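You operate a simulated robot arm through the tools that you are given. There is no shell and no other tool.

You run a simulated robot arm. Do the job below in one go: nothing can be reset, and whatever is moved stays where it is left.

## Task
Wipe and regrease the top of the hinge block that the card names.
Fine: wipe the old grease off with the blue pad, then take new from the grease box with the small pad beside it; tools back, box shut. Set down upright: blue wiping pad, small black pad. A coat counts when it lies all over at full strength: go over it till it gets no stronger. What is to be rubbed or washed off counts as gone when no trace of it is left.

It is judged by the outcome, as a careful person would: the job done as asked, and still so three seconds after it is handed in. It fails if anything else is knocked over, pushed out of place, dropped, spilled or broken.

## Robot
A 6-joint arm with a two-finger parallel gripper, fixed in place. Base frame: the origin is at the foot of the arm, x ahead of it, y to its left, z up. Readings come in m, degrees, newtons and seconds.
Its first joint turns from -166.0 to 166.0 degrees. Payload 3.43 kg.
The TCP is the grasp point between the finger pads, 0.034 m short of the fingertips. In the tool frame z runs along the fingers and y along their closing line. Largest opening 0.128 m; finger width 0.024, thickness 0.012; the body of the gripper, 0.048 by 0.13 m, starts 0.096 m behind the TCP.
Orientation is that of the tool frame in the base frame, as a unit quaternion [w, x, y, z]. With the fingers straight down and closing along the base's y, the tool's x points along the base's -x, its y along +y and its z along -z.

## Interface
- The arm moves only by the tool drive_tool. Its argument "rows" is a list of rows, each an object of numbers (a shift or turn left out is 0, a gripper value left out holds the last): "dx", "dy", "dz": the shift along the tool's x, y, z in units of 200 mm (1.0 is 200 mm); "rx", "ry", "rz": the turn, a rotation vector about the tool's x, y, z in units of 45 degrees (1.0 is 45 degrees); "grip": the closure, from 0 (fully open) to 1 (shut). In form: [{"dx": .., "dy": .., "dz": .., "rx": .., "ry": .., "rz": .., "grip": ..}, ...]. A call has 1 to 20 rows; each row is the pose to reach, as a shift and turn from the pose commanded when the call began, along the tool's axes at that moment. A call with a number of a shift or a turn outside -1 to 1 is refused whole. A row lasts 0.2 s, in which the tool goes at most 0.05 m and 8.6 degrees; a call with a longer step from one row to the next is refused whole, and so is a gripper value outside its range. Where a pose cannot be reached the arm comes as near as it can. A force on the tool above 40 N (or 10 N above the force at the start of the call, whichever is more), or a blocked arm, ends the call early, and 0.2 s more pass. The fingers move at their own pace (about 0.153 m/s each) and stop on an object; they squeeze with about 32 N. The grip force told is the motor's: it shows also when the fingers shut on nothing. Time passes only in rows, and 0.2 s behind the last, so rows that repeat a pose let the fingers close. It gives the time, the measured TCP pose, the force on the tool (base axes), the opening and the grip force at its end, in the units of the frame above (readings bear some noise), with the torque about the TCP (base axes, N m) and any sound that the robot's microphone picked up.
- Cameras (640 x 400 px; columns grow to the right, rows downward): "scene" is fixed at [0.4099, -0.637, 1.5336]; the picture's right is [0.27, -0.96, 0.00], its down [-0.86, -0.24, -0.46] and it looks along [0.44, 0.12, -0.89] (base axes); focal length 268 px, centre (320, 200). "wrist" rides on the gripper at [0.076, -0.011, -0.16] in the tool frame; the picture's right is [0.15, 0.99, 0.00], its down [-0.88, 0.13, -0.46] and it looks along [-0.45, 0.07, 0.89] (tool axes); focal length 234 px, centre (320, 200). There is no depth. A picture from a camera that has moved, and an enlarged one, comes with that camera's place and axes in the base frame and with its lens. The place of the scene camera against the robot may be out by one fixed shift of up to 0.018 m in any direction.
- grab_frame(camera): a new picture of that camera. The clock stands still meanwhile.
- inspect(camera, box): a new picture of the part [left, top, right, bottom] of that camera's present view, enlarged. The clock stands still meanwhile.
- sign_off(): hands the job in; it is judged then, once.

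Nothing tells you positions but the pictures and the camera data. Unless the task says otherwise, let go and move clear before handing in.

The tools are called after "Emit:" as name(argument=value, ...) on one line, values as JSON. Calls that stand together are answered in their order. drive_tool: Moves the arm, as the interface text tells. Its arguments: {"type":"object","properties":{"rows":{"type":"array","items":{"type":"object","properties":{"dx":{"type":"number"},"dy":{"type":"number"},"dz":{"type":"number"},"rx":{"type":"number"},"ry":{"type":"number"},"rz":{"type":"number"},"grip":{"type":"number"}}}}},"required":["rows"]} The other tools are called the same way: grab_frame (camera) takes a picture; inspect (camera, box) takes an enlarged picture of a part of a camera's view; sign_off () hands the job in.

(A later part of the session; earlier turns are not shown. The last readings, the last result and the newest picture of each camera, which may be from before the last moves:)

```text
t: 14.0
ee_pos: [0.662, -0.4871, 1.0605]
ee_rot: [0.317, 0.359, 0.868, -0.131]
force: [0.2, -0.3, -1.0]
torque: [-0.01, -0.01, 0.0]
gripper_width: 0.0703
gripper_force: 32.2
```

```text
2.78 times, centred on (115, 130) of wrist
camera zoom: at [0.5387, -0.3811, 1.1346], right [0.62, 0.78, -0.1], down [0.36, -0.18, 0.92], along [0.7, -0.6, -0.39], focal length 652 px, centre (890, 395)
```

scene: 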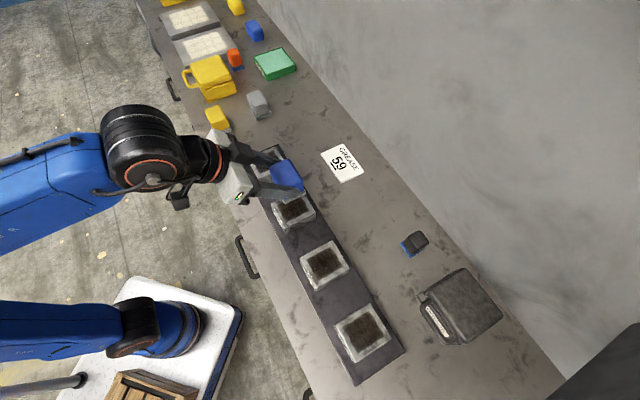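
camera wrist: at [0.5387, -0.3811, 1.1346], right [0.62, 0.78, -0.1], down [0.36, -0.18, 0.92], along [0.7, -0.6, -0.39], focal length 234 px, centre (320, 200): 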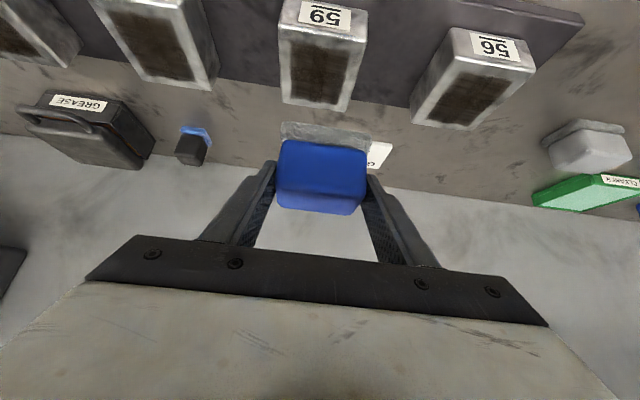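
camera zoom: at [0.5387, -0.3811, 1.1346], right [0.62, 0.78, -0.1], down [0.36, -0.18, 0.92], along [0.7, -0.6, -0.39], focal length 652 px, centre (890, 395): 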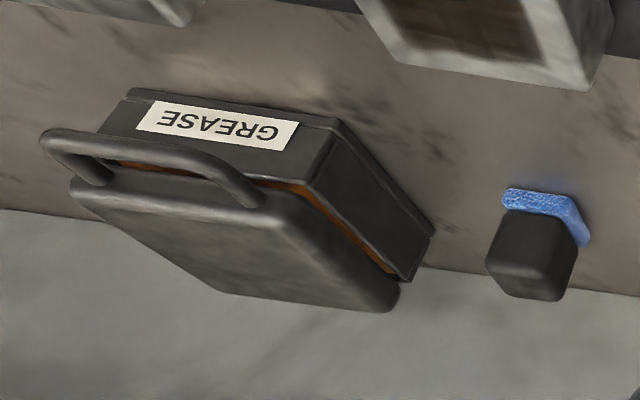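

Block 59's top is about 75 × 83 mm, centred at (0.659, -0.503), at z ≈ 0.925. I bring the pad to about 1 cm above it.

Emit:
drive_tool(rows=[{"dx": 0.077, "dy": -0.022, "dz": 0.088}, {"dx": 0.155, "dy": -0.045, "dz": 0.177}, {"dx": 0.232, "dy": -0.067, "dz": 0.265}, {"dx": 0.232, "dy": -0.067, "dz": 0.265}])

Emit:
inspect(camera="scene", box=[220, 140, 340, 240])

Emit:
grab_frame(camera="wrist")

```text
t: 15.0
ee_pos: [0.6518, -0.4942, 0.9894]
ee_rot: [0.316, 0.359, 0.868, -0.132]
force: [0.6, 0.3, -1.4]
torque: [0.01, 0.02, -0.02]
gripper_width: 0.0705
gripper_force: 32.0
```

```text
4.00 times, centred on (280, 190) of scene
camera zoom: at [0.4099, -0.637, 1.5336], right [0.27, -0.96, 0.0], down [-0.86, -0.24, -0.46], along [0.44, 0.12, -0.89], focal length 1074 px, centre (480, 240)
```

zoom: 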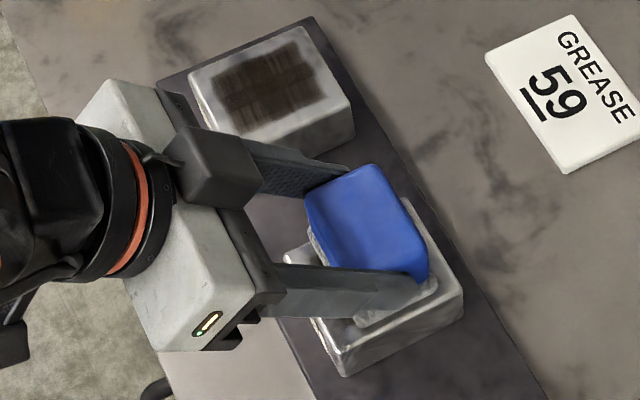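

```text
taken
camera wrist: at [0.5281, -0.3892, 1.0621], right [0.62, 0.78, -0.1], down [0.36, -0.18, 0.92], along [0.7, -0.6, -0.39], focal length 234 px, centre (320, 200)
```

wrist: 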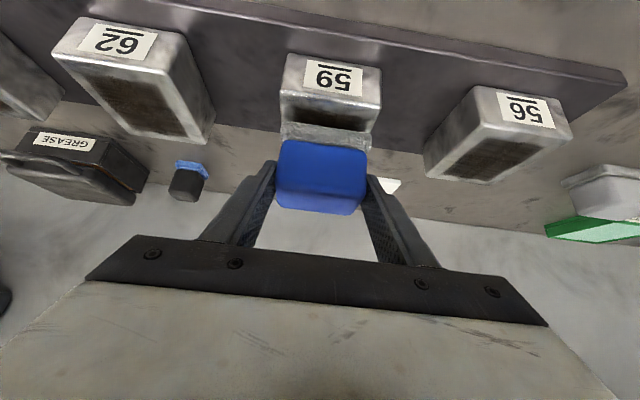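

The pad sits squarely over the block. I descend a little at a time, watching the force.

Emit:
drive_tool(rows=[{"dx": 0.0129, "dz": 0.0153}, {"dx": 0.0257, "dz": 0.0306}, {"dx": 0.0257, "dz": 0.0306}])

```text
t: 15.8
ee_pos: [0.6505, -0.494, 0.9821]
ee_rot: [0.318, 0.359, 0.868, -0.132]
force: [-0.3, -0.9, 18.0]
torque: [-0.01, 0.15, -0.04]
gripper_width: 0.0705
gripper_force: 32.1
```

Contact at 18 N, a good firm pressure. I begin wiping with strokes across the block, first with just one pair to see how the force behaves.

Emit:
drive_tool(rows=[{"dx": -0.0393, "dz": 0.031}, {"dx": -0.0776, "dz": 0.0631}, {"dx": -0.0393, "dz": 0.031}, {"dx": -0.001, "dz": -0.0012}, {"dx": 0.0373, "dz": -0.0334}, {"dx": 0.0756, "dz": -0.0655}, {"dx": 0.0373, "dz": -0.0334}, {"dx": -0.001, "dz": -0.0012}])

Emit:
grab_frame(camera="wrist")

Emit:
inspect(camera="scene", box=[220, 140, 340, 240])

```text
t: 17.6
ee_pos: [0.6512, -0.4948, 0.9819]
ee_rot: [0.318, 0.359, 0.868, -0.132]
force: [0.0, 0.2, 12.4]
torque: [0.1, 0.05, 0.0]
gripper_width: 0.0704
gripper_force: 31.2
stopped in row 8: the force on the tool passed its limit at 42 N (the readings are from after the stop); the commanded pose is now the measured one
```

```text
taken
camera wrist: at [0.5269, -0.389, 1.0543], right [0.62, 0.78, -0.1], down [0.36, -0.17, 0.92], along [0.7, -0.6, -0.39], focal length 234 px, centre (320, 200)
```

wrist: 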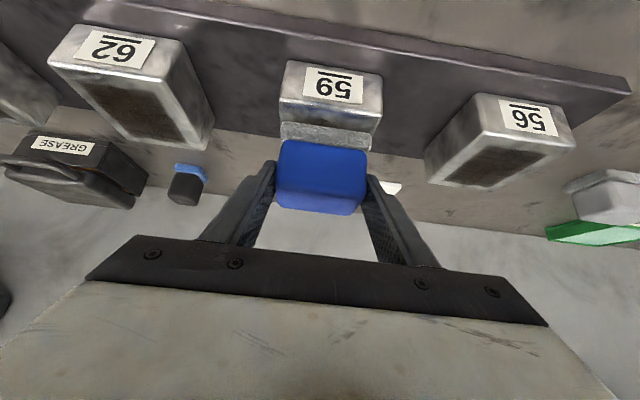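

```text
4.00 times, centred on (280, 190) of scene
camera zoom: at [0.4099, -0.637, 1.5336], right [0.27, -0.96, 0.0], down [-0.86, -0.24, -0.46], along [0.44, 0.12, -0.89], focal length 1074 px, centre (480, 240)
```

zoom: 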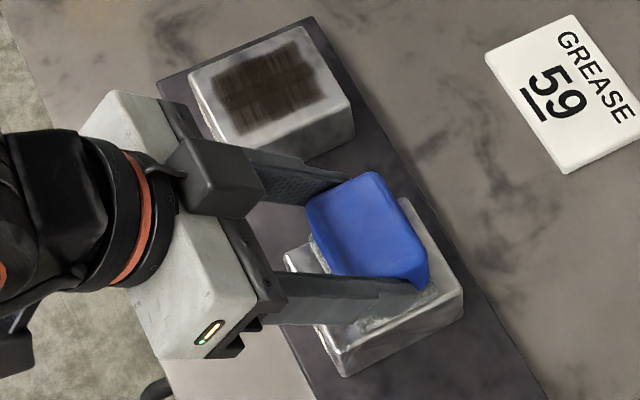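

The grease is coming off where the pad passed. The force spiked once at 42 N, so I ease the pressure slightly and keep wiping with slower strokes.

Emit:
drive_tool(rows=[{"dx": -0.0016, "dz": -0.0019}, {"dx": -0.0398, "dz": 0.0304}, {"dx": -0.078, "dz": 0.0627}, {"dx": -0.0398, "dz": 0.0304}, {"dx": -0.0016, "dz": -0.0019}, {"dx": 0.0366, "dz": -0.0342}, {"dx": 0.0748, "dz": -0.0665}, {"dx": 0.0366, "dz": -0.0342}, {"dx": -0.0016, "dz": -0.0019}])

```text
t: 19.6
ee_pos: [0.6497, -0.4929, 0.9818]
ee_rot: [0.317, 0.359, 0.868, -0.132]
force: [-7.2, 4.0, 19.5]
torque: [0.23, 0.21, 0.01]
gripper_width: 0.0704
gripper_force: 31.8
```

Force stayed within bounds. I continue with strokes offset to both sides so the edges are covered too.

Emit:
drive_tool(rows=[{"dx": -0.0008, "dy": 0.04, "dz": -0.001}, {"dx": -0.0398, "dy": 0.04, "dz": 0.0304}, {"dx": -0.0857, "dy": 0.04, "dz": 0.0692}, {"dx": -0.0398, "dy": 0.04, "dz": 0.0304}, {"dx": -0.0016, "dy": 0.04, "dz": -0.0019}, {"dx": 0.0366, "dy": 0.04, "dz": -0.0342}, {"dx": 0.0825, "dy": 0.04, "dz": -0.0729}, {"dx": 0.0825, "dy": 0.0, "dz": -0.0729}, {"dx": 0.0825, "dy": -0.04, "dz": -0.0729}, {"dx": 0.0366, "dy": -0.04, "dz": -0.0342}, {"dx": -0.0016, "dy": -0.04, "dz": -0.0019}, {"dx": -0.0398, "dy": -0.04, "dz": 0.0304}, {"dx": -0.0857, "dy": -0.04, "dz": 0.0692}, {"dx": -0.0857, "dy": 0.0, "dz": 0.0692}, {"dx": -0.0398, "dy": 0.0, "dz": 0.0304}, {"dx": -0.0016, "dy": 0.0, "dz": -0.0019}])

Emit:
inspect(camera="scene", box=[220, 140, 340, 240])

```text
t: 23.0
ee_pos: [0.6509, -0.4938, 0.9816]
ee_rot: [0.316, 0.359, 0.868, -0.133]
force: [3.3, -2.9, 12.8]
torque: [-0.33, -0.25, 0.02]
gripper_width: 0.0703
gripper_force: 32.3
```

```text
4.00 times, centred on (280, 190) of scene
camera zoom: at [0.4099, -0.637, 1.5336], right [0.27, -0.96, 0.0], down [-0.86, -0.24, -0.46], along [0.44, 0.12, -0.89], focal length 1074 px, centre (480, 240)
```

zoom: 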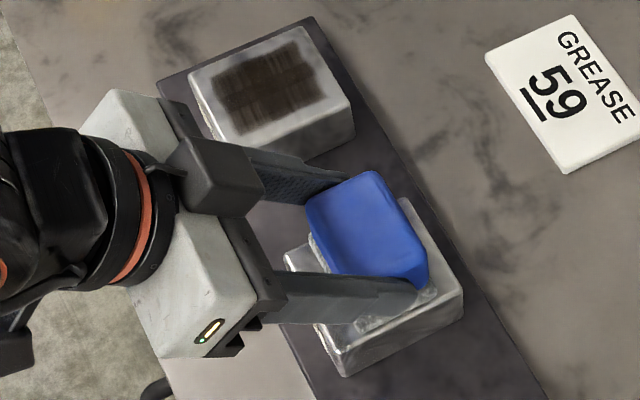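

I lift and shift aside to see whether any grease is left on the block.

Emit:
drive_tool(rows=[{"dx": -0.097, "dz": -0.115}, {"dx": -0.194, "dz": -0.229}, {"dx": -0.194, "dy": 0.2, "dz": -0.229}, {"dx": -0.194, "dy": 0.4, "dz": -0.229}, {"dx": -0.194, "dy": 0.55, "dz": -0.229}, {"dx": -0.194, "dy": 0.55, "dz": -0.229}])

Emit:
inspect(camera="scene", box=[265, 180, 325, 235])

Emit:
grab_frame(camera="wrist")

```text
t: 24.4
ee_pos: [0.7278, -0.4178, 1.041]
ee_rot: [0.316, 0.359, 0.868, -0.132]
force: [-0.8, 0.0, -0.2]
torque: [0.03, 0.01, -0.01]
gripper_width: 0.0706
gripper_force: 32.0
```

```text
7.27 times, centred on (295, 208) of scene
camera zoom: at [0.4099, -0.637, 1.5336], right [0.27, -0.96, 0.0], down [-0.86, -0.24, -0.46], along [0.44, 0.12, -0.89], focal length 1952 px, centre (502, 146)
```

zoom: 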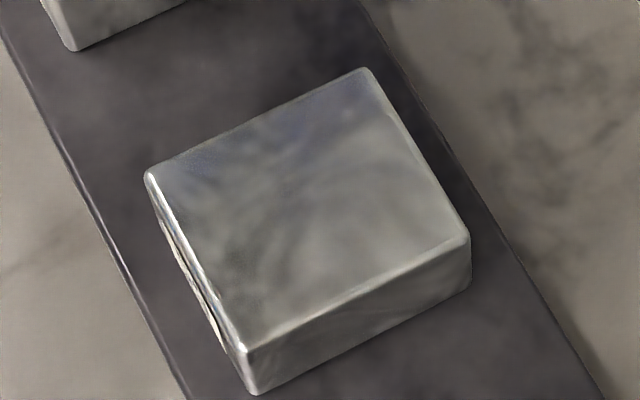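

```text
taken
camera wrist: at [0.6043, -0.3112, 1.1129], right [0.62, 0.78, -0.1], down [0.36, -0.18, 0.92], along [0.7, -0.6, -0.39], focal length 234 px, centre (320, 200)
```

wrist: 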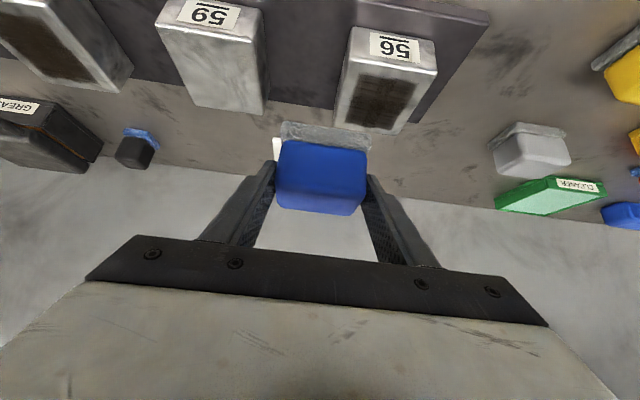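

The top of block 59 looks bare now. I check it enlarged from the wrist camera for faint remains.

Emit:
inspect(camera="wrist", box=[150, 0, 280, 120])

Emit:
inspect(camera="scene", box=[275, 188, 318, 228])

```text
3.33 times, centred on (215, 60) of wrist
camera zoom: at [0.6043, -0.3112, 1.1129], right [0.62, 0.78, -0.1], down [0.36, -0.18, 0.92], along [0.7, -0.6, -0.39], focal length 781 px, centre (670, 667)
```

zoom: 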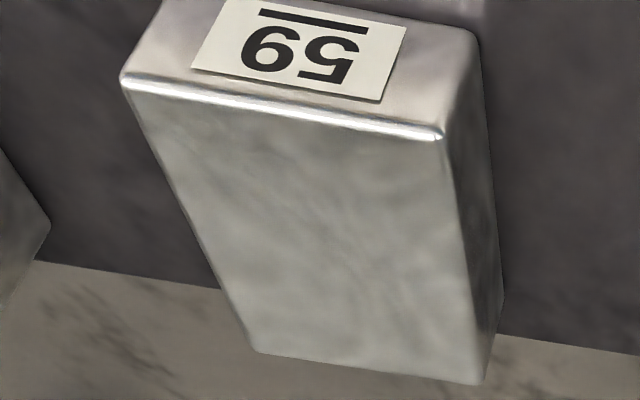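

```text
10.00 times, centred on (296, 208) of scene
camera zoom: at [0.4099, -0.637, 1.5336], right [0.27, -0.96, 0.0], down [-0.86, -0.24, -0.46], along [0.44, 0.12, -0.89], focal length 2684 px, centre (555, 120)
```

zoom: 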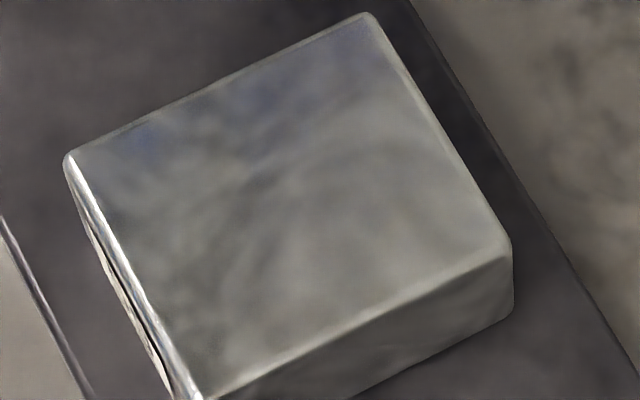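

It looks clean; the bluish tint is a reflection of the pad. To be sure no trace remains I do one more full round over it.

Emit:
drive_tool(rows=[{"dy": -0.2}, {"dy": -0.4}, {"dy": -0.55}, {"dx": 0.097, "dy": -0.55, "dz": 0.115}, {"dx": 0.175, "dy": -0.55, "dz": 0.207}, {"dx": 0.194, "dy": -0.55, "dz": 0.229}, {"dx": 0.194, "dy": -0.55, "dz": 0.229}])

```text
t: 26.0
ee_pos: [0.6492, -0.4942, 0.9827]
ee_rot: [0.316, 0.36, 0.868, -0.132]
force: [0.4, 0.9, -0.2]
torque: [0.01, 0.02, 0.0]
gripper_width: 0.0704
gripper_force: 31.9
```

Emit:
drive_tool(rows=[{"dx": 0.0026, "dz": 0.0031}, {"dx": 0.0042, "dz": 0.005}, {"dx": 0.0042, "dz": 0.005}])

```text
t: 26.8
ee_pos: [0.6499, -0.493, 0.9805]
ee_rot: [0.318, 0.36, 0.867, -0.133]
force: [-0.5, -1.9, 8.8]
torque: [-0.11, 0.07, 0.03]
gripper_width: 0.0705
gripper_force: 31.5
```

Contact again at about 9 N. I press a touch more and make the second full round of strokes.

Emit:
drive_tool(rows=[{"dx": 0.001, "dy": 0.02, "dz": 0.0012}, {"dx": -0.0372, "dy": 0.04, "dz": 0.0335}, {"dx": -0.0831, "dy": 0.04, "dz": 0.0723}, {"dx": -0.0372, "dy": 0.04, "dz": 0.0335}, {"dx": 0.001, "dy": 0.04, "dz": 0.0012}, {"dx": 0.0392, "dy": 0.04, "dz": -0.0311}, {"dx": 0.0851, "dy": 0.04, "dz": -0.0698}, {"dx": 0.0851, "dy": 0.0, "dz": -0.0698}, {"dx": 0.0392, "dy": 0.0, "dz": -0.0311}, {"dx": 0.001, "dy": 0.0, "dz": 0.0012}, {"dx": -0.0372, "dy": 0.0, "dz": 0.0335}, {"dx": -0.0831, "dy": 0.0, "dz": 0.0723}, {"dx": -0.0831, "dy": -0.04, "dz": 0.0723}, {"dx": -0.0372, "dy": -0.04, "dz": 0.0335}, {"dx": 0.001, "dy": -0.04, "dz": 0.0012}, {"dx": 0.0392, "dy": -0.04, "dz": -0.0311}, {"dx": 0.0851, "dy": -0.04, "dz": -0.0698}, {"dx": 0.0392, "dy": -0.04, "dz": -0.0311}, {"dx": 0.001, "dy": 0.0, "dz": 0.0012}])

```text
t: 28.8
ee_pos: [0.639, -0.4826, 0.98]
ee_rot: [0.317, 0.359, 0.868, -0.132]
force: [4.9, -0.8, 11.8]
torque: [0.09, -0.18, -0.02]
gripper_width: 0.0705
gripper_force: 32.3
stopped in row 9: the force on the tool passed its limit at 41 N (the readings are from after the stop); the commanded pose is now the measured one
```

A brief spike again when reversing; I ease off slightly and finish the strokes.

Emit:
drive_tool(rows=[{"dx": -0.0013, "dz": -0.0015}, {"dx": -0.0319, "dz": 0.0243}, {"dx": -0.0624, "dz": 0.0502}, {"dx": -0.1006, "dz": 0.0825}, {"dx": -0.1388, "dz": 0.1148}, {"dx": -0.1388, "dy": -0.02, "dz": 0.1148}, {"dx": -0.1388, "dy": -0.04, "dz": 0.1148}, {"dx": -0.1006, "dy": -0.04, "dz": 0.0825}, {"dx": -0.0624, "dy": -0.04, "dz": 0.0502}, {"dx": -0.0319, "dy": -0.04, "dz": 0.0243}, {"dx": -0.0013, "dy": -0.04, "dz": -0.0015}, {"dx": 0.014, "dy": -0.04, "dz": -0.0144}, {"dx": -0.0013, "dy": -0.02, "dz": -0.0015}, {"dx": -0.0319, "dy": 0.0, "dz": 0.0243}, {"dx": -0.0624, "dy": 0.0, "dz": 0.0502}])

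```text
t: 32.0
ee_pos: [0.6488, -0.493, 0.981]
ee_rot: [0.316, 0.359, 0.868, -0.132]
force: [-5.9, 6.5, 17.4]
torque: [0.17, 0.21, 0.02]
gripper_width: 0.0704
gripper_force: 32.0
```

Second round done. I lift and take a look before carrying the pad back.

Emit:
drive_tool(rows=[{"dx": -0.086, "dz": -0.102}, {"dx": -0.172, "dz": -0.204}, {"dx": -0.2584, "dz": -0.3058}, {"dx": -0.2584, "dy": 0.2, "dz": -0.3058}, {"dx": -0.2584, "dy": 0.4, "dz": -0.3058}, {"dx": -0.2584, "dy": 0.55, "dz": -0.3058}, {"dx": -0.2584, "dy": 0.55, "dz": -0.3058}])

Emit:
inspect(camera="scene", box=[275, 188, 318, 228])

Emit:
inspect(camera="wrist", box=[150, 0, 280, 120])

Emit:
grab_frame(camera="wrist")

```text
t: 33.6
ee_pos: [0.7271, -0.417, 1.0599]
ee_rot: [0.317, 0.359, 0.868, -0.131]
force: [0.4, 1.2, -0.7]
torque: [0.01, 0.0, 0.03]
gripper_width: 0.0706
gripper_force: 31.7
```

```text
10.00 times, centred on (296, 208) of scene
camera zoom: at [0.4099, -0.637, 1.5336], right [0.27, -0.96, 0.0], down [-0.86, -0.24, -0.46], along [0.44, 0.12, -0.89], focal length 2684 px, centre (555, 120)
```

zoom: 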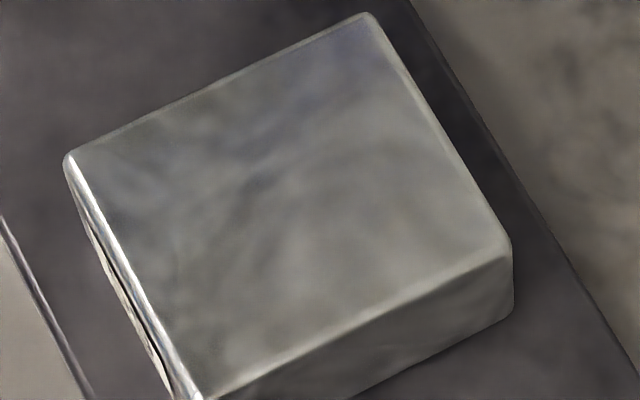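

```text
3.33 times, centred on (215, 60) of wrist
camera zoom: at [0.6036, -0.311, 1.133], right [0.62, 0.78, -0.1], down [0.36, -0.18, 0.92], along [0.7, -0.6, -0.39], focal length 781 px, centre (670, 667)
```

zoom: 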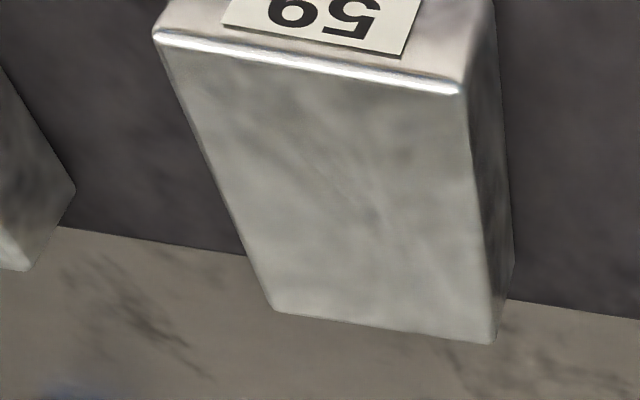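

```text
taken
camera wrist: at [0.6036, -0.311, 1.133], right [0.62, 0.78, -0.1], down [0.36, -0.18, 0.92], along [0.7, -0.6, -0.39], focal length 234 px, centre (320, 200)
```

wrist: 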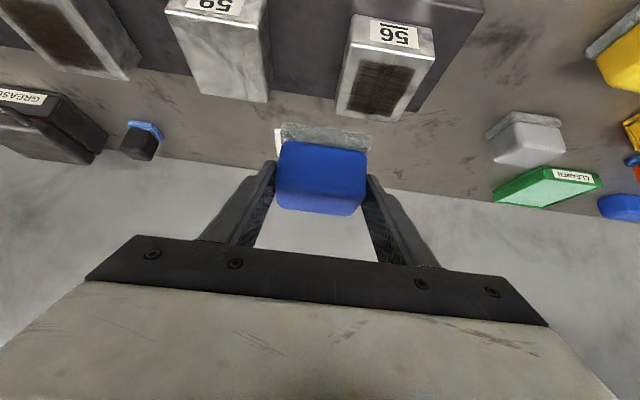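

Block 59 is clean all over. I carry the blue pad back toward its spot.

Emit:
drive_tool(rows=[{"dx": -0.0584, "dy": 0.1863, "dz": 0.0454}, {"dx": -0.1168, "dy": 0.3726, "dz": 0.0908}, {"dx": -0.1751, "dy": 0.5589, "dz": 0.1361}, {"dx": -0.2335, "dy": 0.745, "dz": 0.1815}, {"dx": -0.2335, "dy": 0.745, "dz": 0.1815}])

Emit:
drive_tool(rows=[{"dx": -0.0584, "dy": 0.1863, "dz": 0.0454}, {"dx": -0.1168, "dy": 0.3726, "dz": 0.0908}, {"dx": -0.1751, "dy": 0.5589, "dz": 0.1361}, {"dx": -0.2335, "dy": 0.745, "dz": 0.1815}, {"dx": -0.2335, "dy": 0.745, "dz": 0.1815}])

```text
t: 34.8
ee_pos: [0.8765, -0.3514, 1.0614]
ee_rot: [0.317, 0.359, 0.868, -0.131]
force: [-0.6, -0.2, -1.1]
torque: [0.01, 0.0, 0.01]
gripper_width: 0.0705
gripper_force: 31.7
```

```text
t: 36.0
ee_pos: [1.0216, -0.2881, 1.063]
ee_rot: [0.316, 0.359, 0.868, -0.131]
force: [0.0, -1.0, -0.7]
torque: [-0.03, 0.0, 0.02]
gripper_width: 0.0706
gripper_force: 32.1
```

Emit:
drive_tool(rows=[{"dz": 0.19}, {"dz": 0.38}, {"dz": 0.57}, {"dy": 0.003, "dz": 0.7577}, {"dy": 0.003, "dz": 0.7577}])

Emit:
inspect(camera="scene", box=[240, 60, 320, 125])

```text
t: 37.2
ee_pos: [1.0911, -0.3595, 0.9479]
ee_rot: [0.316, 0.359, 0.868, -0.132]
force: [-0.4, -0.1, -1.6]
torque: [0.0, 0.05, -0.01]
gripper_width: 0.0705
gripper_force: 31.8
```

```text
6.15 times, centred on (280, 92) of scene
camera zoom: at [0.4099, -0.637, 1.5336], right [0.27, -0.96, 0.0], down [-0.86, -0.24, -0.46], along [0.44, 0.12, -0.89], focal length 1652 px, centre (566, 862)
```

zoom: 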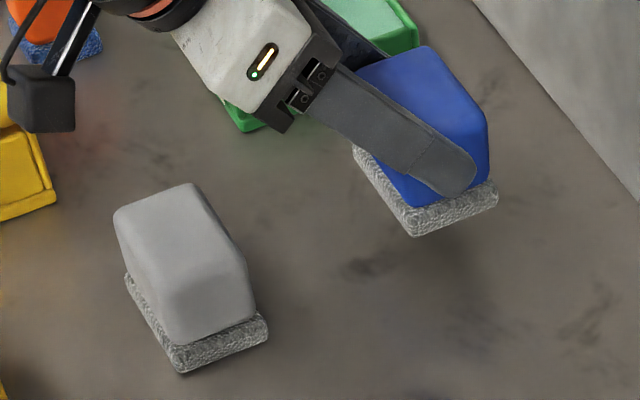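

Positioned over its old spot. I lower it until it touches the bench.

Emit:
drive_tool(rows=[{"dx": 0.042, "dz": 0.05}, {"dx": 0.0841, "dz": 0.0994}, {"dx": 0.0938, "dz": 0.1109}, {"dx": 0.0938, "dz": 0.1109}])

```text
t: 38.2
ee_pos: [1.0908, -0.3581, 0.9197]
ee_rot: [0.316, 0.359, 0.868, -0.132]
force: [0.1, -0.7, -1.5]
torque: [-0.01, 0.0, 0.01]
gripper_width: 0.0705
gripper_force: 31.6
```

Emit:
drive_tool(rows=[{"dx": 0.0048, "dz": 0.0057}, {"dx": 0.0081, "dz": 0.0096}, {"dx": 0.0081, "dz": 0.0096}])

```text
t: 39.0
ee_pos: [1.0923, -0.3574, 0.9172]
ee_rot: [0.317, 0.359, 0.868, -0.132]
force: [-0.4, 0.4, -0.7]
torque: [0.0, 0.02, -0.04]
gripper_width: 0.0705
gripper_force: 31.6
```

Emit:
drive_tool(rows=[{"dx": 0.0032, "dz": 0.0038}, {"dx": 0.0048, "dz": 0.0057}, {"dx": 0.0048, "dz": 0.0057}])

```text
t: 39.8
ee_pos: [1.0914, -0.3587, 0.9163]
ee_rot: [0.317, 0.359, 0.868, -0.132]
force: [0.7, 1.3, 2.7]
torque: [-0.02, -0.03, 0.0]
gripper_width: 0.0705
gripper_force: 31.9
```

Light contact with the bench. I open the fingers and draw back along the tool axis.

Emit:
drive_tool(rows=[{"grip": 0}, {"grip": 0}, {"grip": 0}, {"grip": 0}])

Emit:
drive_tool(rows=[{"dz": -0.1, "grip": 0}, {"dz": -0.3, "grip": 0}, {"dz": -0.5, "grip": 0}, {"dz": -0.7, "grip": 0}, {"dz": -0.9, "grip": 0}, {"dz": -0.9, "grip": 0}])

Emit:
inspect(camera="scene", box=[240, 60, 320, 125])

Emit:
grab_frame(camera="wrist")

```text
t: 40.8
ee_pos: [1.0919, -0.3584, 0.9153]
ee_rot: [0.316, 0.359, 0.868, -0.132]
force: [0.4, 0.9, -0.1]
torque: [-0.01, 0.03, -0.03]
gripper_width: 0.128
gripper_force: 0.0
```

```text
t: 42.2
ee_pos: [1.0085, -0.2734, 1.0535]
ee_rot: [0.316, 0.359, 0.868, -0.131]
force: [-0.1, -0.5, -0.4]
torque: [0.0, 0.0, 0.01]
gripper_width: 0.128
gripper_force: 0.0
```

```text
6.15 times, centred on (280, 92) of scene
camera zoom: at [0.4099, -0.637, 1.5336], right [0.27, -0.96, 0.0], down [-0.86, -0.24, -0.46], along [0.44, 0.12, -0.89], focal length 1652 px, centre (566, 862)
```

zoom: 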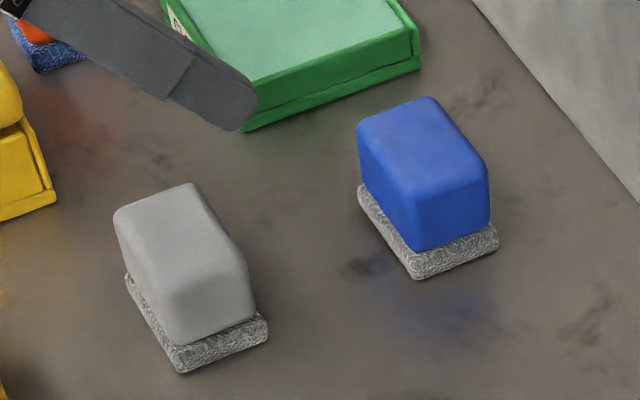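

```text
taken
camera wrist: at [0.8858, -0.1686, 1.1275], right [0.62, 0.78, -0.1], down [0.36, -0.18, 0.92], along [0.7, -0.6, -0.39], focal length 234 px, centre (320, 200)
```

wrist: 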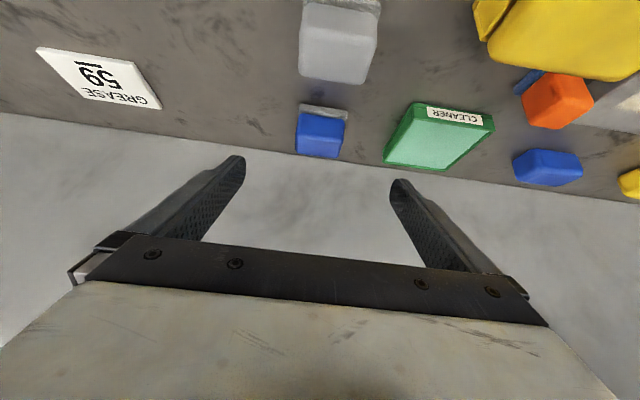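

The blue pad is back in place and upright. Now I move along the bench toward the grease box and the small black pad.

Emit:
drive_tool(rows=[{"dx": -0.032, "dy": -0.196, "dz": -0.04}, {"dx": -0.064, "dy": -0.392, "dz": -0.08}, {"dx": -0.096, "dy": -0.588, "dz": -0.12}, {"dx": -0.128, "dy": -0.784, "dz": -0.16}, {"dx": -0.16, "dy": -0.98, "dz": -0.19}])

Emit:
drive_tool(rows=[{"dy": -0.24}, {"dy": -0.48}, {"dy": -0.72}, {"dy": -0.96}, {"dy": -0.99}])

Emit:
drive_tool(rows=[{"dy": -0.24}, {"dy": -0.48}, {"dy": -0.72}, {"dy": -0.96}, {"dy": -0.99}, {"dy": -0.99}])

Emit:
grab_frame(camera="wrist")

Emit:
grab_frame(camera="scene")

```text
t: 43.4
ee_pos: [0.8693, -0.4143, 1.1031]
ee_rot: [0.317, 0.358, 0.868, -0.131]
force: [0.2, 0.2, -1.3]
torque: [0.01, 0.05, 0.01]
gripper_width: 0.128
gripper_force: 0.0
```

```text
t: 44.6
ee_pos: [0.7294, -0.5536, 1.1047]
ee_rot: [0.316, 0.359, 0.868, -0.131]
force: [-0.5, -0.3, 0.1]
torque: [0.0, 0.02, 0.0]
gripper_width: 0.1282
gripper_force: 0.2
```

```text
t: 46.0
ee_pos: [0.5917, -0.6946, 1.1029]
ee_rot: [0.317, 0.359, 0.868, -0.131]
force: [-0.1, 1.4, 0.3]
torque: [0.0, 0.01, 0.0]
gripper_width: 0.1281
gripper_force: 0.0
```

```text
taken
camera wrist: at [0.4677, -0.5887, 1.176], right [0.62, 0.78, -0.1], down [0.36, -0.18, 0.92], along [0.7, -0.6, -0.39], focal length 234 px, centre (320, 200)
```

wrist: 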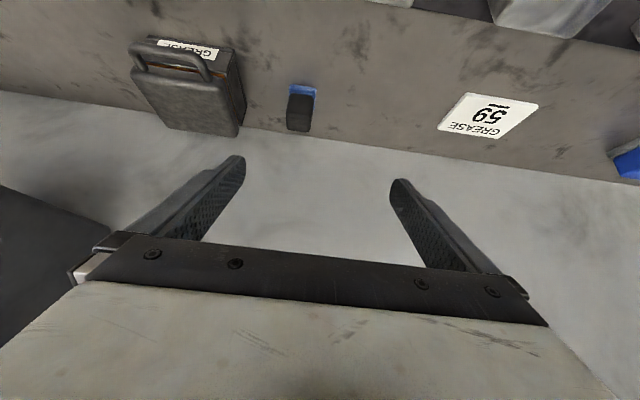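

```text
taken
```

scene: 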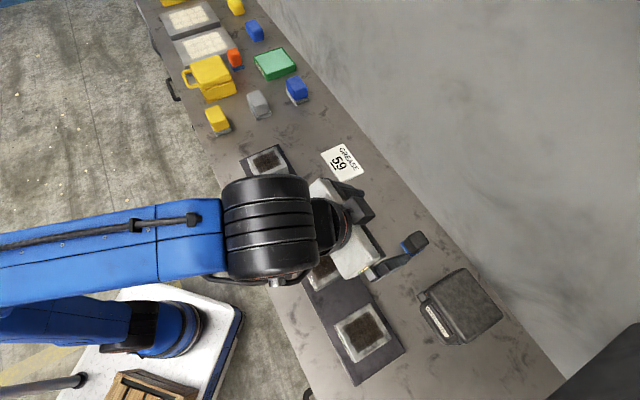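

Now I have a good view of the grease box and the small black pad. I zoom in on both.

Emit:
inspect(camera="wrist", box=[110, 20, 270, 150])

Emit:
inspect(camera="wrist", box=[270, 70, 340, 140])

Emit:
inspect(camera="scene", box=[400, 255, 520, 355])

```text
3.08 times, centred on (190, 85) of wrist
camera zoom: at [0.4677, -0.5887, 1.176], right [0.62, 0.78, -0.1], down [0.36, -0.18, 0.92], along [0.7, -0.6, -0.39], focal length 720 px, centre (720, 554)
```

zoom: 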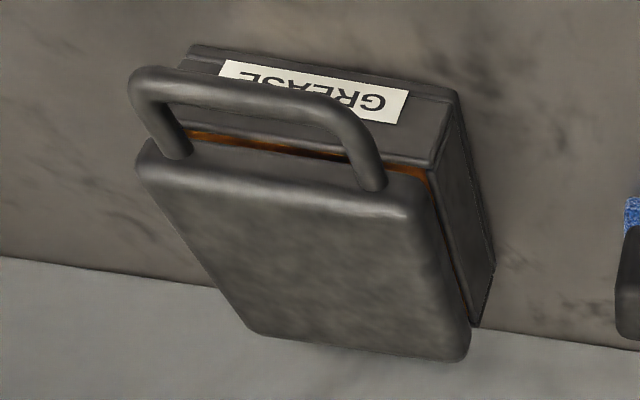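

```text
5.71 times, centred on (305, 105) of wrist
camera zoom: at [0.4677, -0.5887, 1.176], right [0.62, 0.78, -0.1], down [0.36, -0.18, 0.92], along [0.7, -0.6, -0.39], focal length 1338 px, centre (406, 743)
```

zoom: 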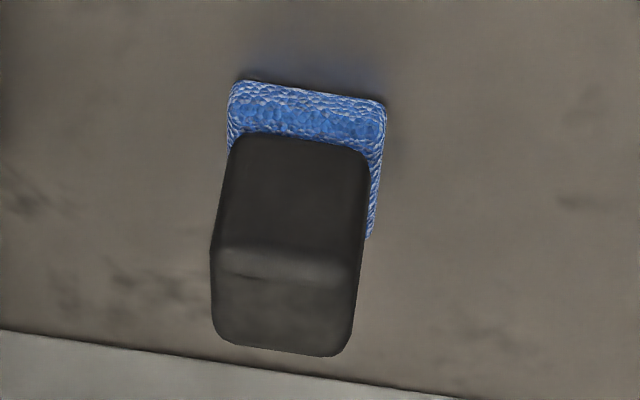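

```text
4.00 times, centred on (460, 305) of scene
camera zoom: at [0.4099, -0.637, 1.5336], right [0.27, -0.96, 0.0], down [-0.86, -0.24, -0.46], along [0.44, 0.12, -0.89], focal length 1074 px, centre (-240, -220)
```

zoom: 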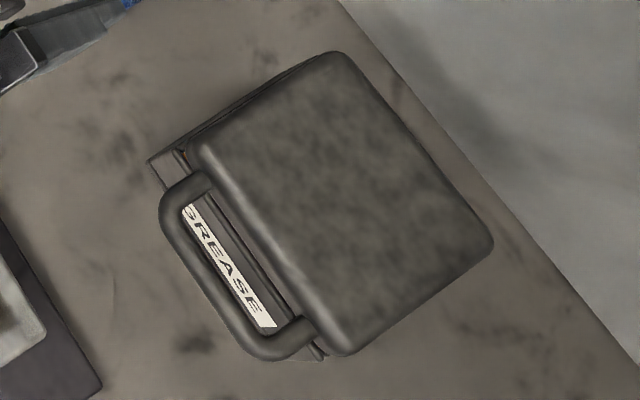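

The box is a case about 120 mm wide with a lid handle on the robot side; the lid hinges at the wall side. I shift sideways to get a second view of it for triangulation.

Emit:
drive_tool(rows=[{"dy": -0.24}, {"dy": -0.48}, {"dy": -0.72}, {"dy": -0.8}, {"dy": -0.8}])

Emit:
grab_frame(camera="wrist")

Emit:
inspect(camera="wrist", box=[200, 30, 380, 170])

```text
t: 47.2
ee_pos: [0.4764, -0.8082, 1.1033]
ee_rot: [0.315, 0.36, 0.868, -0.132]
force: [0.1, -0.4, -0.7]
torque: [0.05, 0.0, 0.0]
gripper_width: 0.128
gripper_force: 0.1
```

```text
taken
camera wrist: at [0.353, -0.7028, 1.1778], right [0.62, 0.78, -0.1], down [0.36, -0.18, 0.92], along [0.7, -0.6, -0.39], focal length 234 px, centre (320, 200)
```

wrist: 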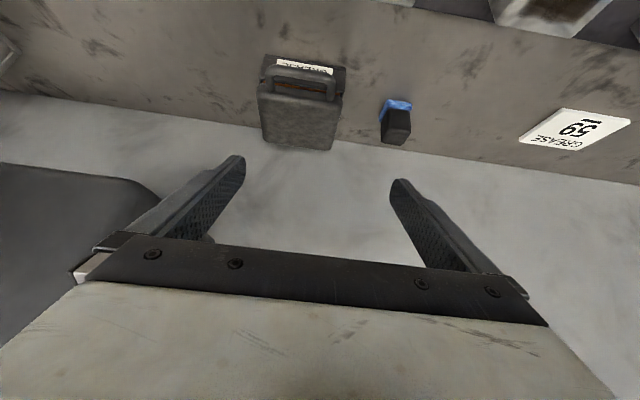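

```text
2.86 times, centred on (290, 100) of wrist
camera zoom: at [0.353, -0.7028, 1.1778], right [0.62, 0.78, -0.1], down [0.36, -0.18, 0.92], along [0.7, -0.6, -0.39], focal length 669 px, centre (406, 486)
```

zoom: 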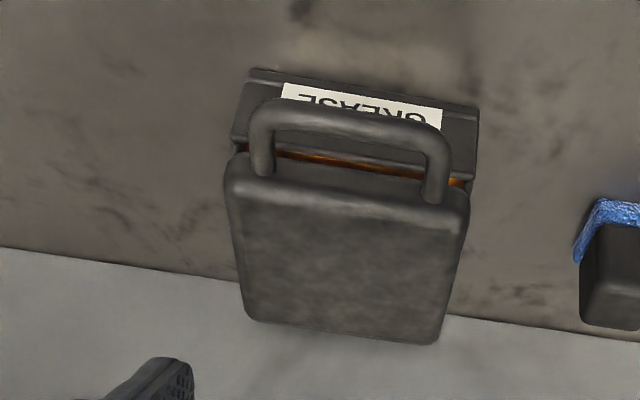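

From two views: the lid top is at z ≈ 0.93 and the handle bar, about 12 mm thick and 79 mm long, is centred near (0.484, -0.869, 0.921). I plan to cage the bar loosely between the fingers (closing across the bar) and swing the lid up about its rear hinge. First I turn the gripper 90° about its own axis.

Emit:
drive_tool(rows=[{"rz": 0.19}, {"rz": 0.38}, {"rz": 0.57}, {"rz": 0.76}, {"rz": 0.95}, {"rz": 1.0}])

Emit:
drive_tool(rows=[{"rz": 0.19}, {"rz": 0.38}, {"rz": 0.57}, {"rz": 0.76}, {"rz": 0.95}, {"rz": 1.0}, {"rz": 1.0}])

Emit:
grab_frame(camera="wrist")

Emit:
grab_frame(camera="scene")

```text
t: 48.6
ee_pos: [0.4774, -0.8079, 1.105]
ee_rot: [0.343, 0.664, 0.664, -0.001]
force: [-0.8, -0.9, -0.2]
torque: [0.0, -0.01, 0.01]
gripper_width: 0.1281
gripper_force: 0.0
```

```text
t: 50.2
ee_pos: [0.4777, -0.8081, 1.1053]
ee_rot: [0.317, 0.868, 0.359, 0.131]
force: [-0.4, 0.4, -0.5]
torque: [-0.01, -0.01, 0.02]
gripper_width: 0.128
gripper_force: 0.1
```

```text
taken
camera wrist: at [0.4509, -0.6752, 1.2191], right [0.64, -0.43, 0.64], down [-0.76, -0.48, 0.43], along [0.12, -0.76, -0.64], focal length 234 px, centre (320, 200)
```

wrist: 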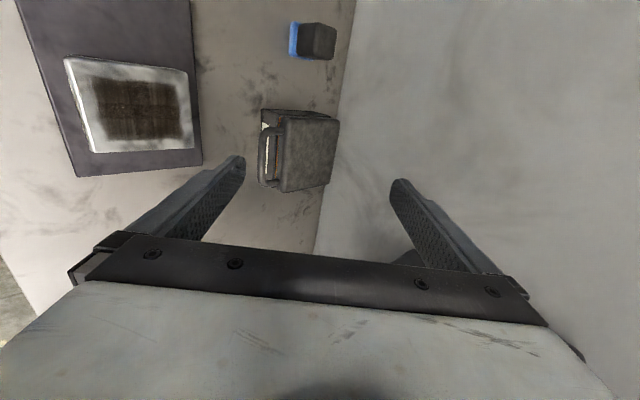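

```text
taken
```

scene: 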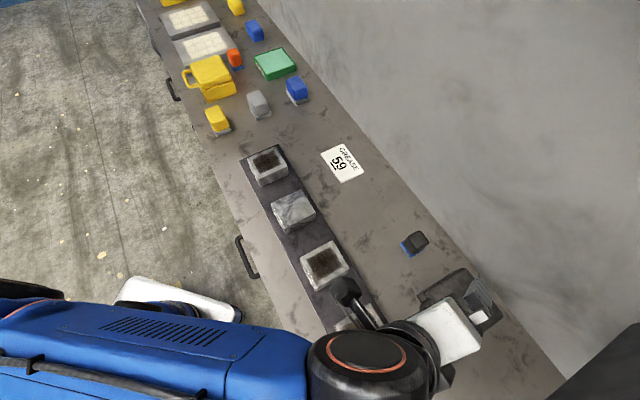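

I now see the box from its side. I zoom to measure the lid, handle and hinge in profile.

Emit:
inspect(camera="wrist", box=[240, 90, 360, 205])

Emit:
inspect(camera="wrist", box=[270, 5, 350, 75])

```text
3.48 times, centred on (300, 148) of wrist
camera zoom: at [0.4509, -0.6752, 1.2191], right [0.64, -0.43, 0.64], down [-0.76, -0.48, 0.43], along [0.12, -0.76, -0.64], focal length 814 px, centre (390, 383)
```

zoom: 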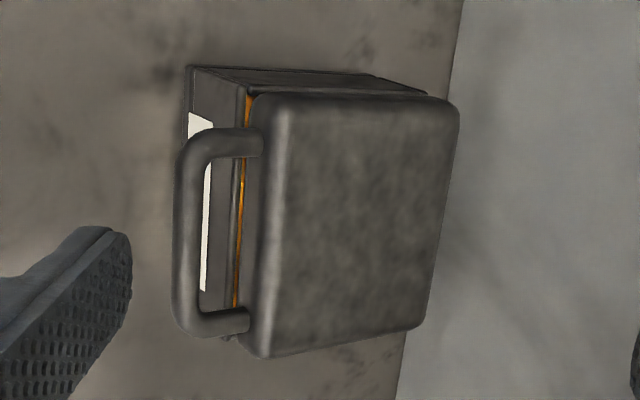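

```text
5.71 times, centred on (310, 40) of wrist
camera zoom: at [0.4509, -0.6752, 1.2191], right [0.64, -0.43, 0.64], down [-0.76, -0.48, 0.43], along [0.12, -0.76, -0.64], focal length 1338 px, centre (377, 1114)
```

zoom: 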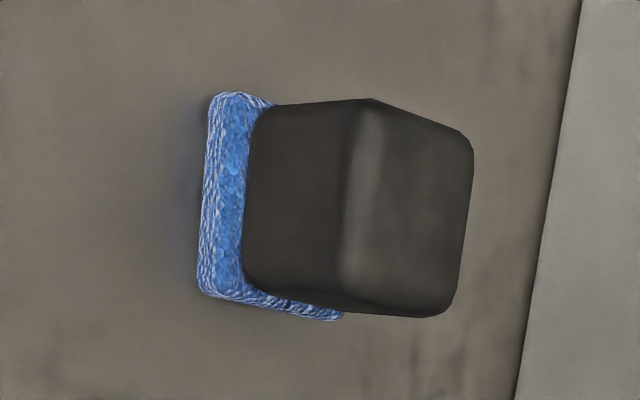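

The bar centre is confirmed near (0.485, -0.870, 0.921), with a gap of about 26 mm to the lid. I set the fingers 30 mm apart, tilt to about 46° and move to a point 10 cm short of the bar.

Emit:
drive_tool(rows=[{"dx": -0.048, "dy": -0.117, "dz": 0.066, "rx": -0.033, "grip": 0.766}, {"dx": -0.096, "dy": -0.234, "dz": 0.132, "rx": -0.065, "grip": 0.766}, {"dx": -0.144, "dy": -0.351, "dz": 0.199, "rx": -0.098, "grip": 0.766}, {"dx": -0.192, "dy": -0.4685, "dz": 0.265, "rx": -0.13, "grip": 0.766}, {"dx": -0.192, "dy": -0.4685, "dz": 0.265, "rx": -0.13, "grip": 0.766}])

Emit:
grab_frame(camera="wrist")

Emit:
inspect(camera="scene", box=[380, 240, 520, 360])

```text
t: 51.4
ee_pos: [0.4244, -0.8079, 1.004]
ee_rot: [0.361, 0.85, 0.352, 0.149]
force: [0.3, 0.1, -0.2]
torque: [0.01, 0.01, 0.01]
gripper_width: 0.0301
gripper_force: 0.1
```

```text
taken
camera wrist: at [0.3899, -0.6689, 1.106], right [0.59, -0.38, 0.71], down [-0.79, -0.45, 0.41], along [0.17, -0.8, -0.57], focal length 234 px, centre (320, 200)
```

wrist: 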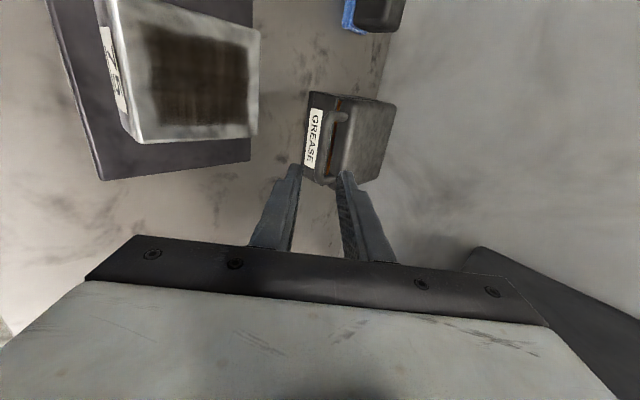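

```text
3.33 times, centred on (450, 300) of scene
camera zoom: at [0.4099, -0.637, 1.5336], right [0.27, -0.96, 0.0], down [-0.86, -0.24, -0.46], along [0.44, 0.12, -0.89], focal length 895 px, centre (-113, -133)
```

zoom: 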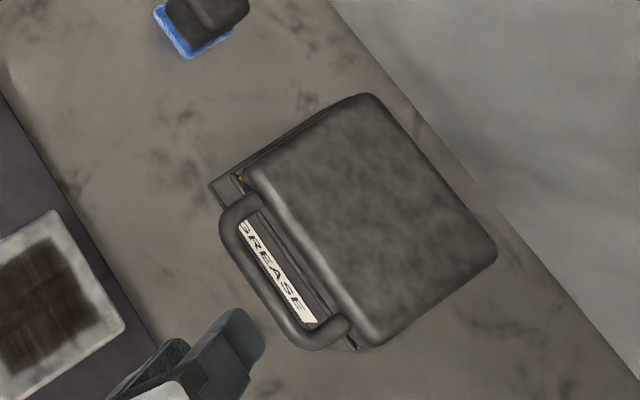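

Emit:
inspect(camera="wrist", box=[250, 80, 420, 220])

```text
2.86 times, centred on (335, 150) of wrist
camera zoom: at [0.3899, -0.6689, 1.106], right [0.59, -0.38, 0.71], down [-0.79, -0.45, 0.41], along [0.17, -0.8, -0.57], focal length 669 px, centre (277, 343)
```

zoom: 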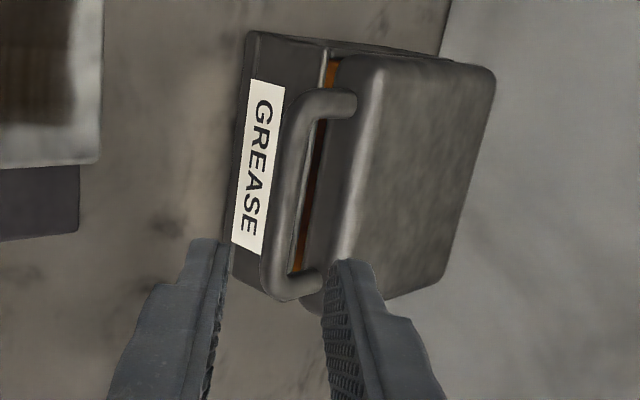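

The fingers line up with the bar (offset about 4 mm, which I correct). I move in along the tool axis.

Emit:
drive_tool(rows=[{"dy": 0.015, "dz": 0.15, "grip": 0.766}, {"dy": 0.015, "dz": 0.3, "grip": 0.766}, {"dy": 0.015, "dz": 0.44, "grip": 0.766}, {"dy": 0.015, "dz": 0.44, "grip": 0.766}])

Emit:
inspect(camera="wrist", box=[250, 80, 420, 220])

Emit:
inspect(camera="scene", box=[400, 260, 500, 350])

```text
t: 52.4
ee_pos: [0.4696, -0.8554, 0.9443]
ee_rot: [0.36, 0.851, 0.352, 0.149]
force: [-0.1, 0.0, 0.2]
torque: [-0.01, 0.0, 0.01]
gripper_width: 0.0297
gripper_force: 0.1
```

```text
2.86 times, centred on (335, 150) of wrist
camera zoom: at [0.4354, -0.715, 1.0473], right [0.59, -0.38, 0.71], down [-0.79, -0.45, 0.41], along [0.17, -0.8, -0.57], focal length 669 px, centre (277, 343)
```

zoom: 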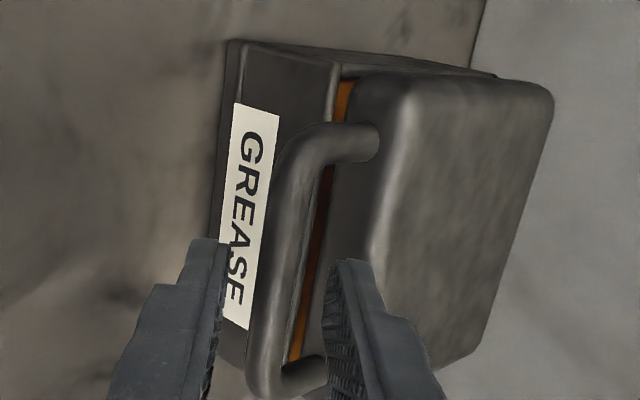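

```text
4.44 times, centred on (450, 305) of scene
camera zoom: at [0.4099, -0.637, 1.5336], right [0.27, -0.96, 0.0], down [-0.86, -0.24, -0.46], along [0.44, 0.12, -0.89], focal length 1193 px, centre (-258, -267)
```

zoom: 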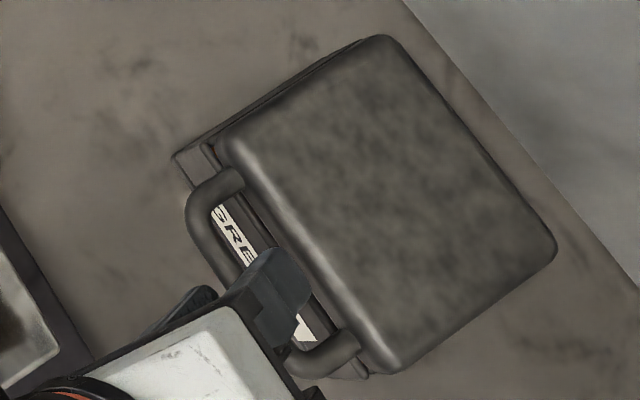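

The bar is now centred between the fingertips. I go 13 mm deeper and narrow the fingers to about 18 mm to cage it.

Emit:
drive_tool(rows=[{"dz": 0.035, "grip": 0.766}, {"dz": 0.068, "grip": 0.766}, {"dz": 0.068, "grip": 0.766}, {"dz": 0.068, "grip": 0.86}, {"dz": 0.068, "grip": 0.86}])

Emit:
inspect(camera="wrist", box=[250, 80, 420, 220])

```text
t: 53.6
ee_pos: [0.4774, -0.8609, 0.9337]
ee_rot: [0.36, 0.851, 0.353, 0.149]
force: [1.7, -0.5, -3.0]
torque: [0.12, 0.13, 0.1]
gripper_width: 0.0174
gripper_force: 0.1
```

```text
2.86 times, centred on (335, 150) of wrist
camera zoom: at [0.4424, -0.7222, 1.0366], right [0.59, -0.38, 0.71], down [-0.79, -0.46, 0.41], along [0.17, -0.8, -0.57], focal length 669 px, centre (277, 343)
```

zoom: 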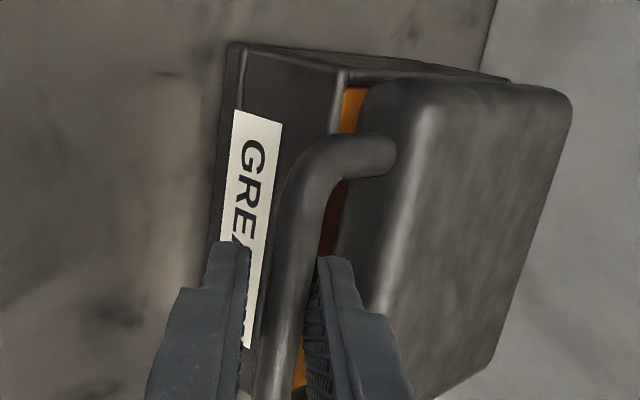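

The bar is caged. I lift gently for the first few degrees and watch the forces, so the box is not dragged.

Emit:
drive_tool(rows=[{"dy": 0.032, "dz": -0.021, "grip": 0.86}, {"dy": 0.063, "dz": -0.041, "grip": 0.86}, {"dy": 0.0947, "dz": -0.0615, "grip": 0.86}, {"dy": 0.0947, "dz": -0.0615, "grip": 0.86}])

Emit:
inspect(camera="wrist", box=[230, 80, 430, 230])

Emit:
inspect(camera="scene", box=[400, 260, 500, 350])

```text
t: 54.6
ee_pos: [0.4795, -0.8639, 0.9579]
ee_rot: [0.361, 0.85, 0.353, 0.149]
force: [-1.1, 0.4, 0.0]
torque: [0.0, 0.02, 0.05]
gripper_width: 0.0185
gripper_force: 0.6
```

```text
2.67 times, centred on (330, 155) of wrist
camera zoom: at [0.4451, -0.7234, 1.06], right [0.59, -0.38, 0.71], down [-0.79, -0.45, 0.41], along [0.17, -0.81, -0.57], focal length 624 px, centre (293, 320)
```

zoom: 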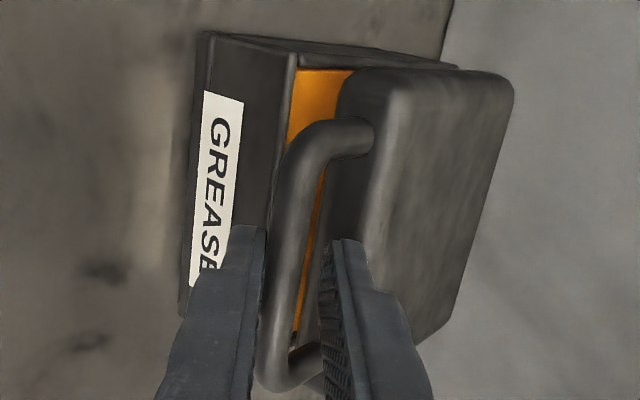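

```text
4.44 times, centred on (450, 305) of scene
camera zoom: at [0.4099, -0.637, 1.5336], right [0.27, -0.96, 0.0], down [-0.86, -0.24, -0.46], along [0.44, 0.12, -0.89], focal length 1193 px, centre (-258, -267)
```

zoom: 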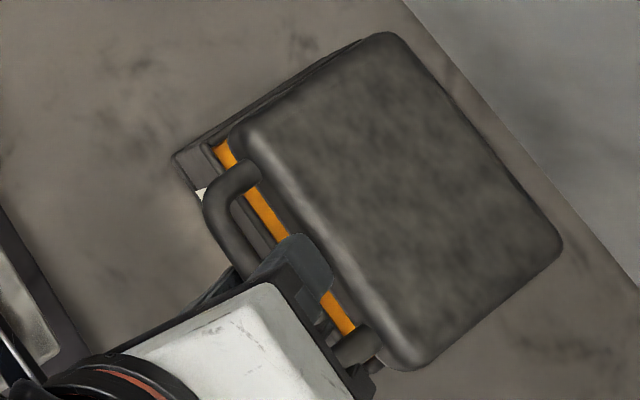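

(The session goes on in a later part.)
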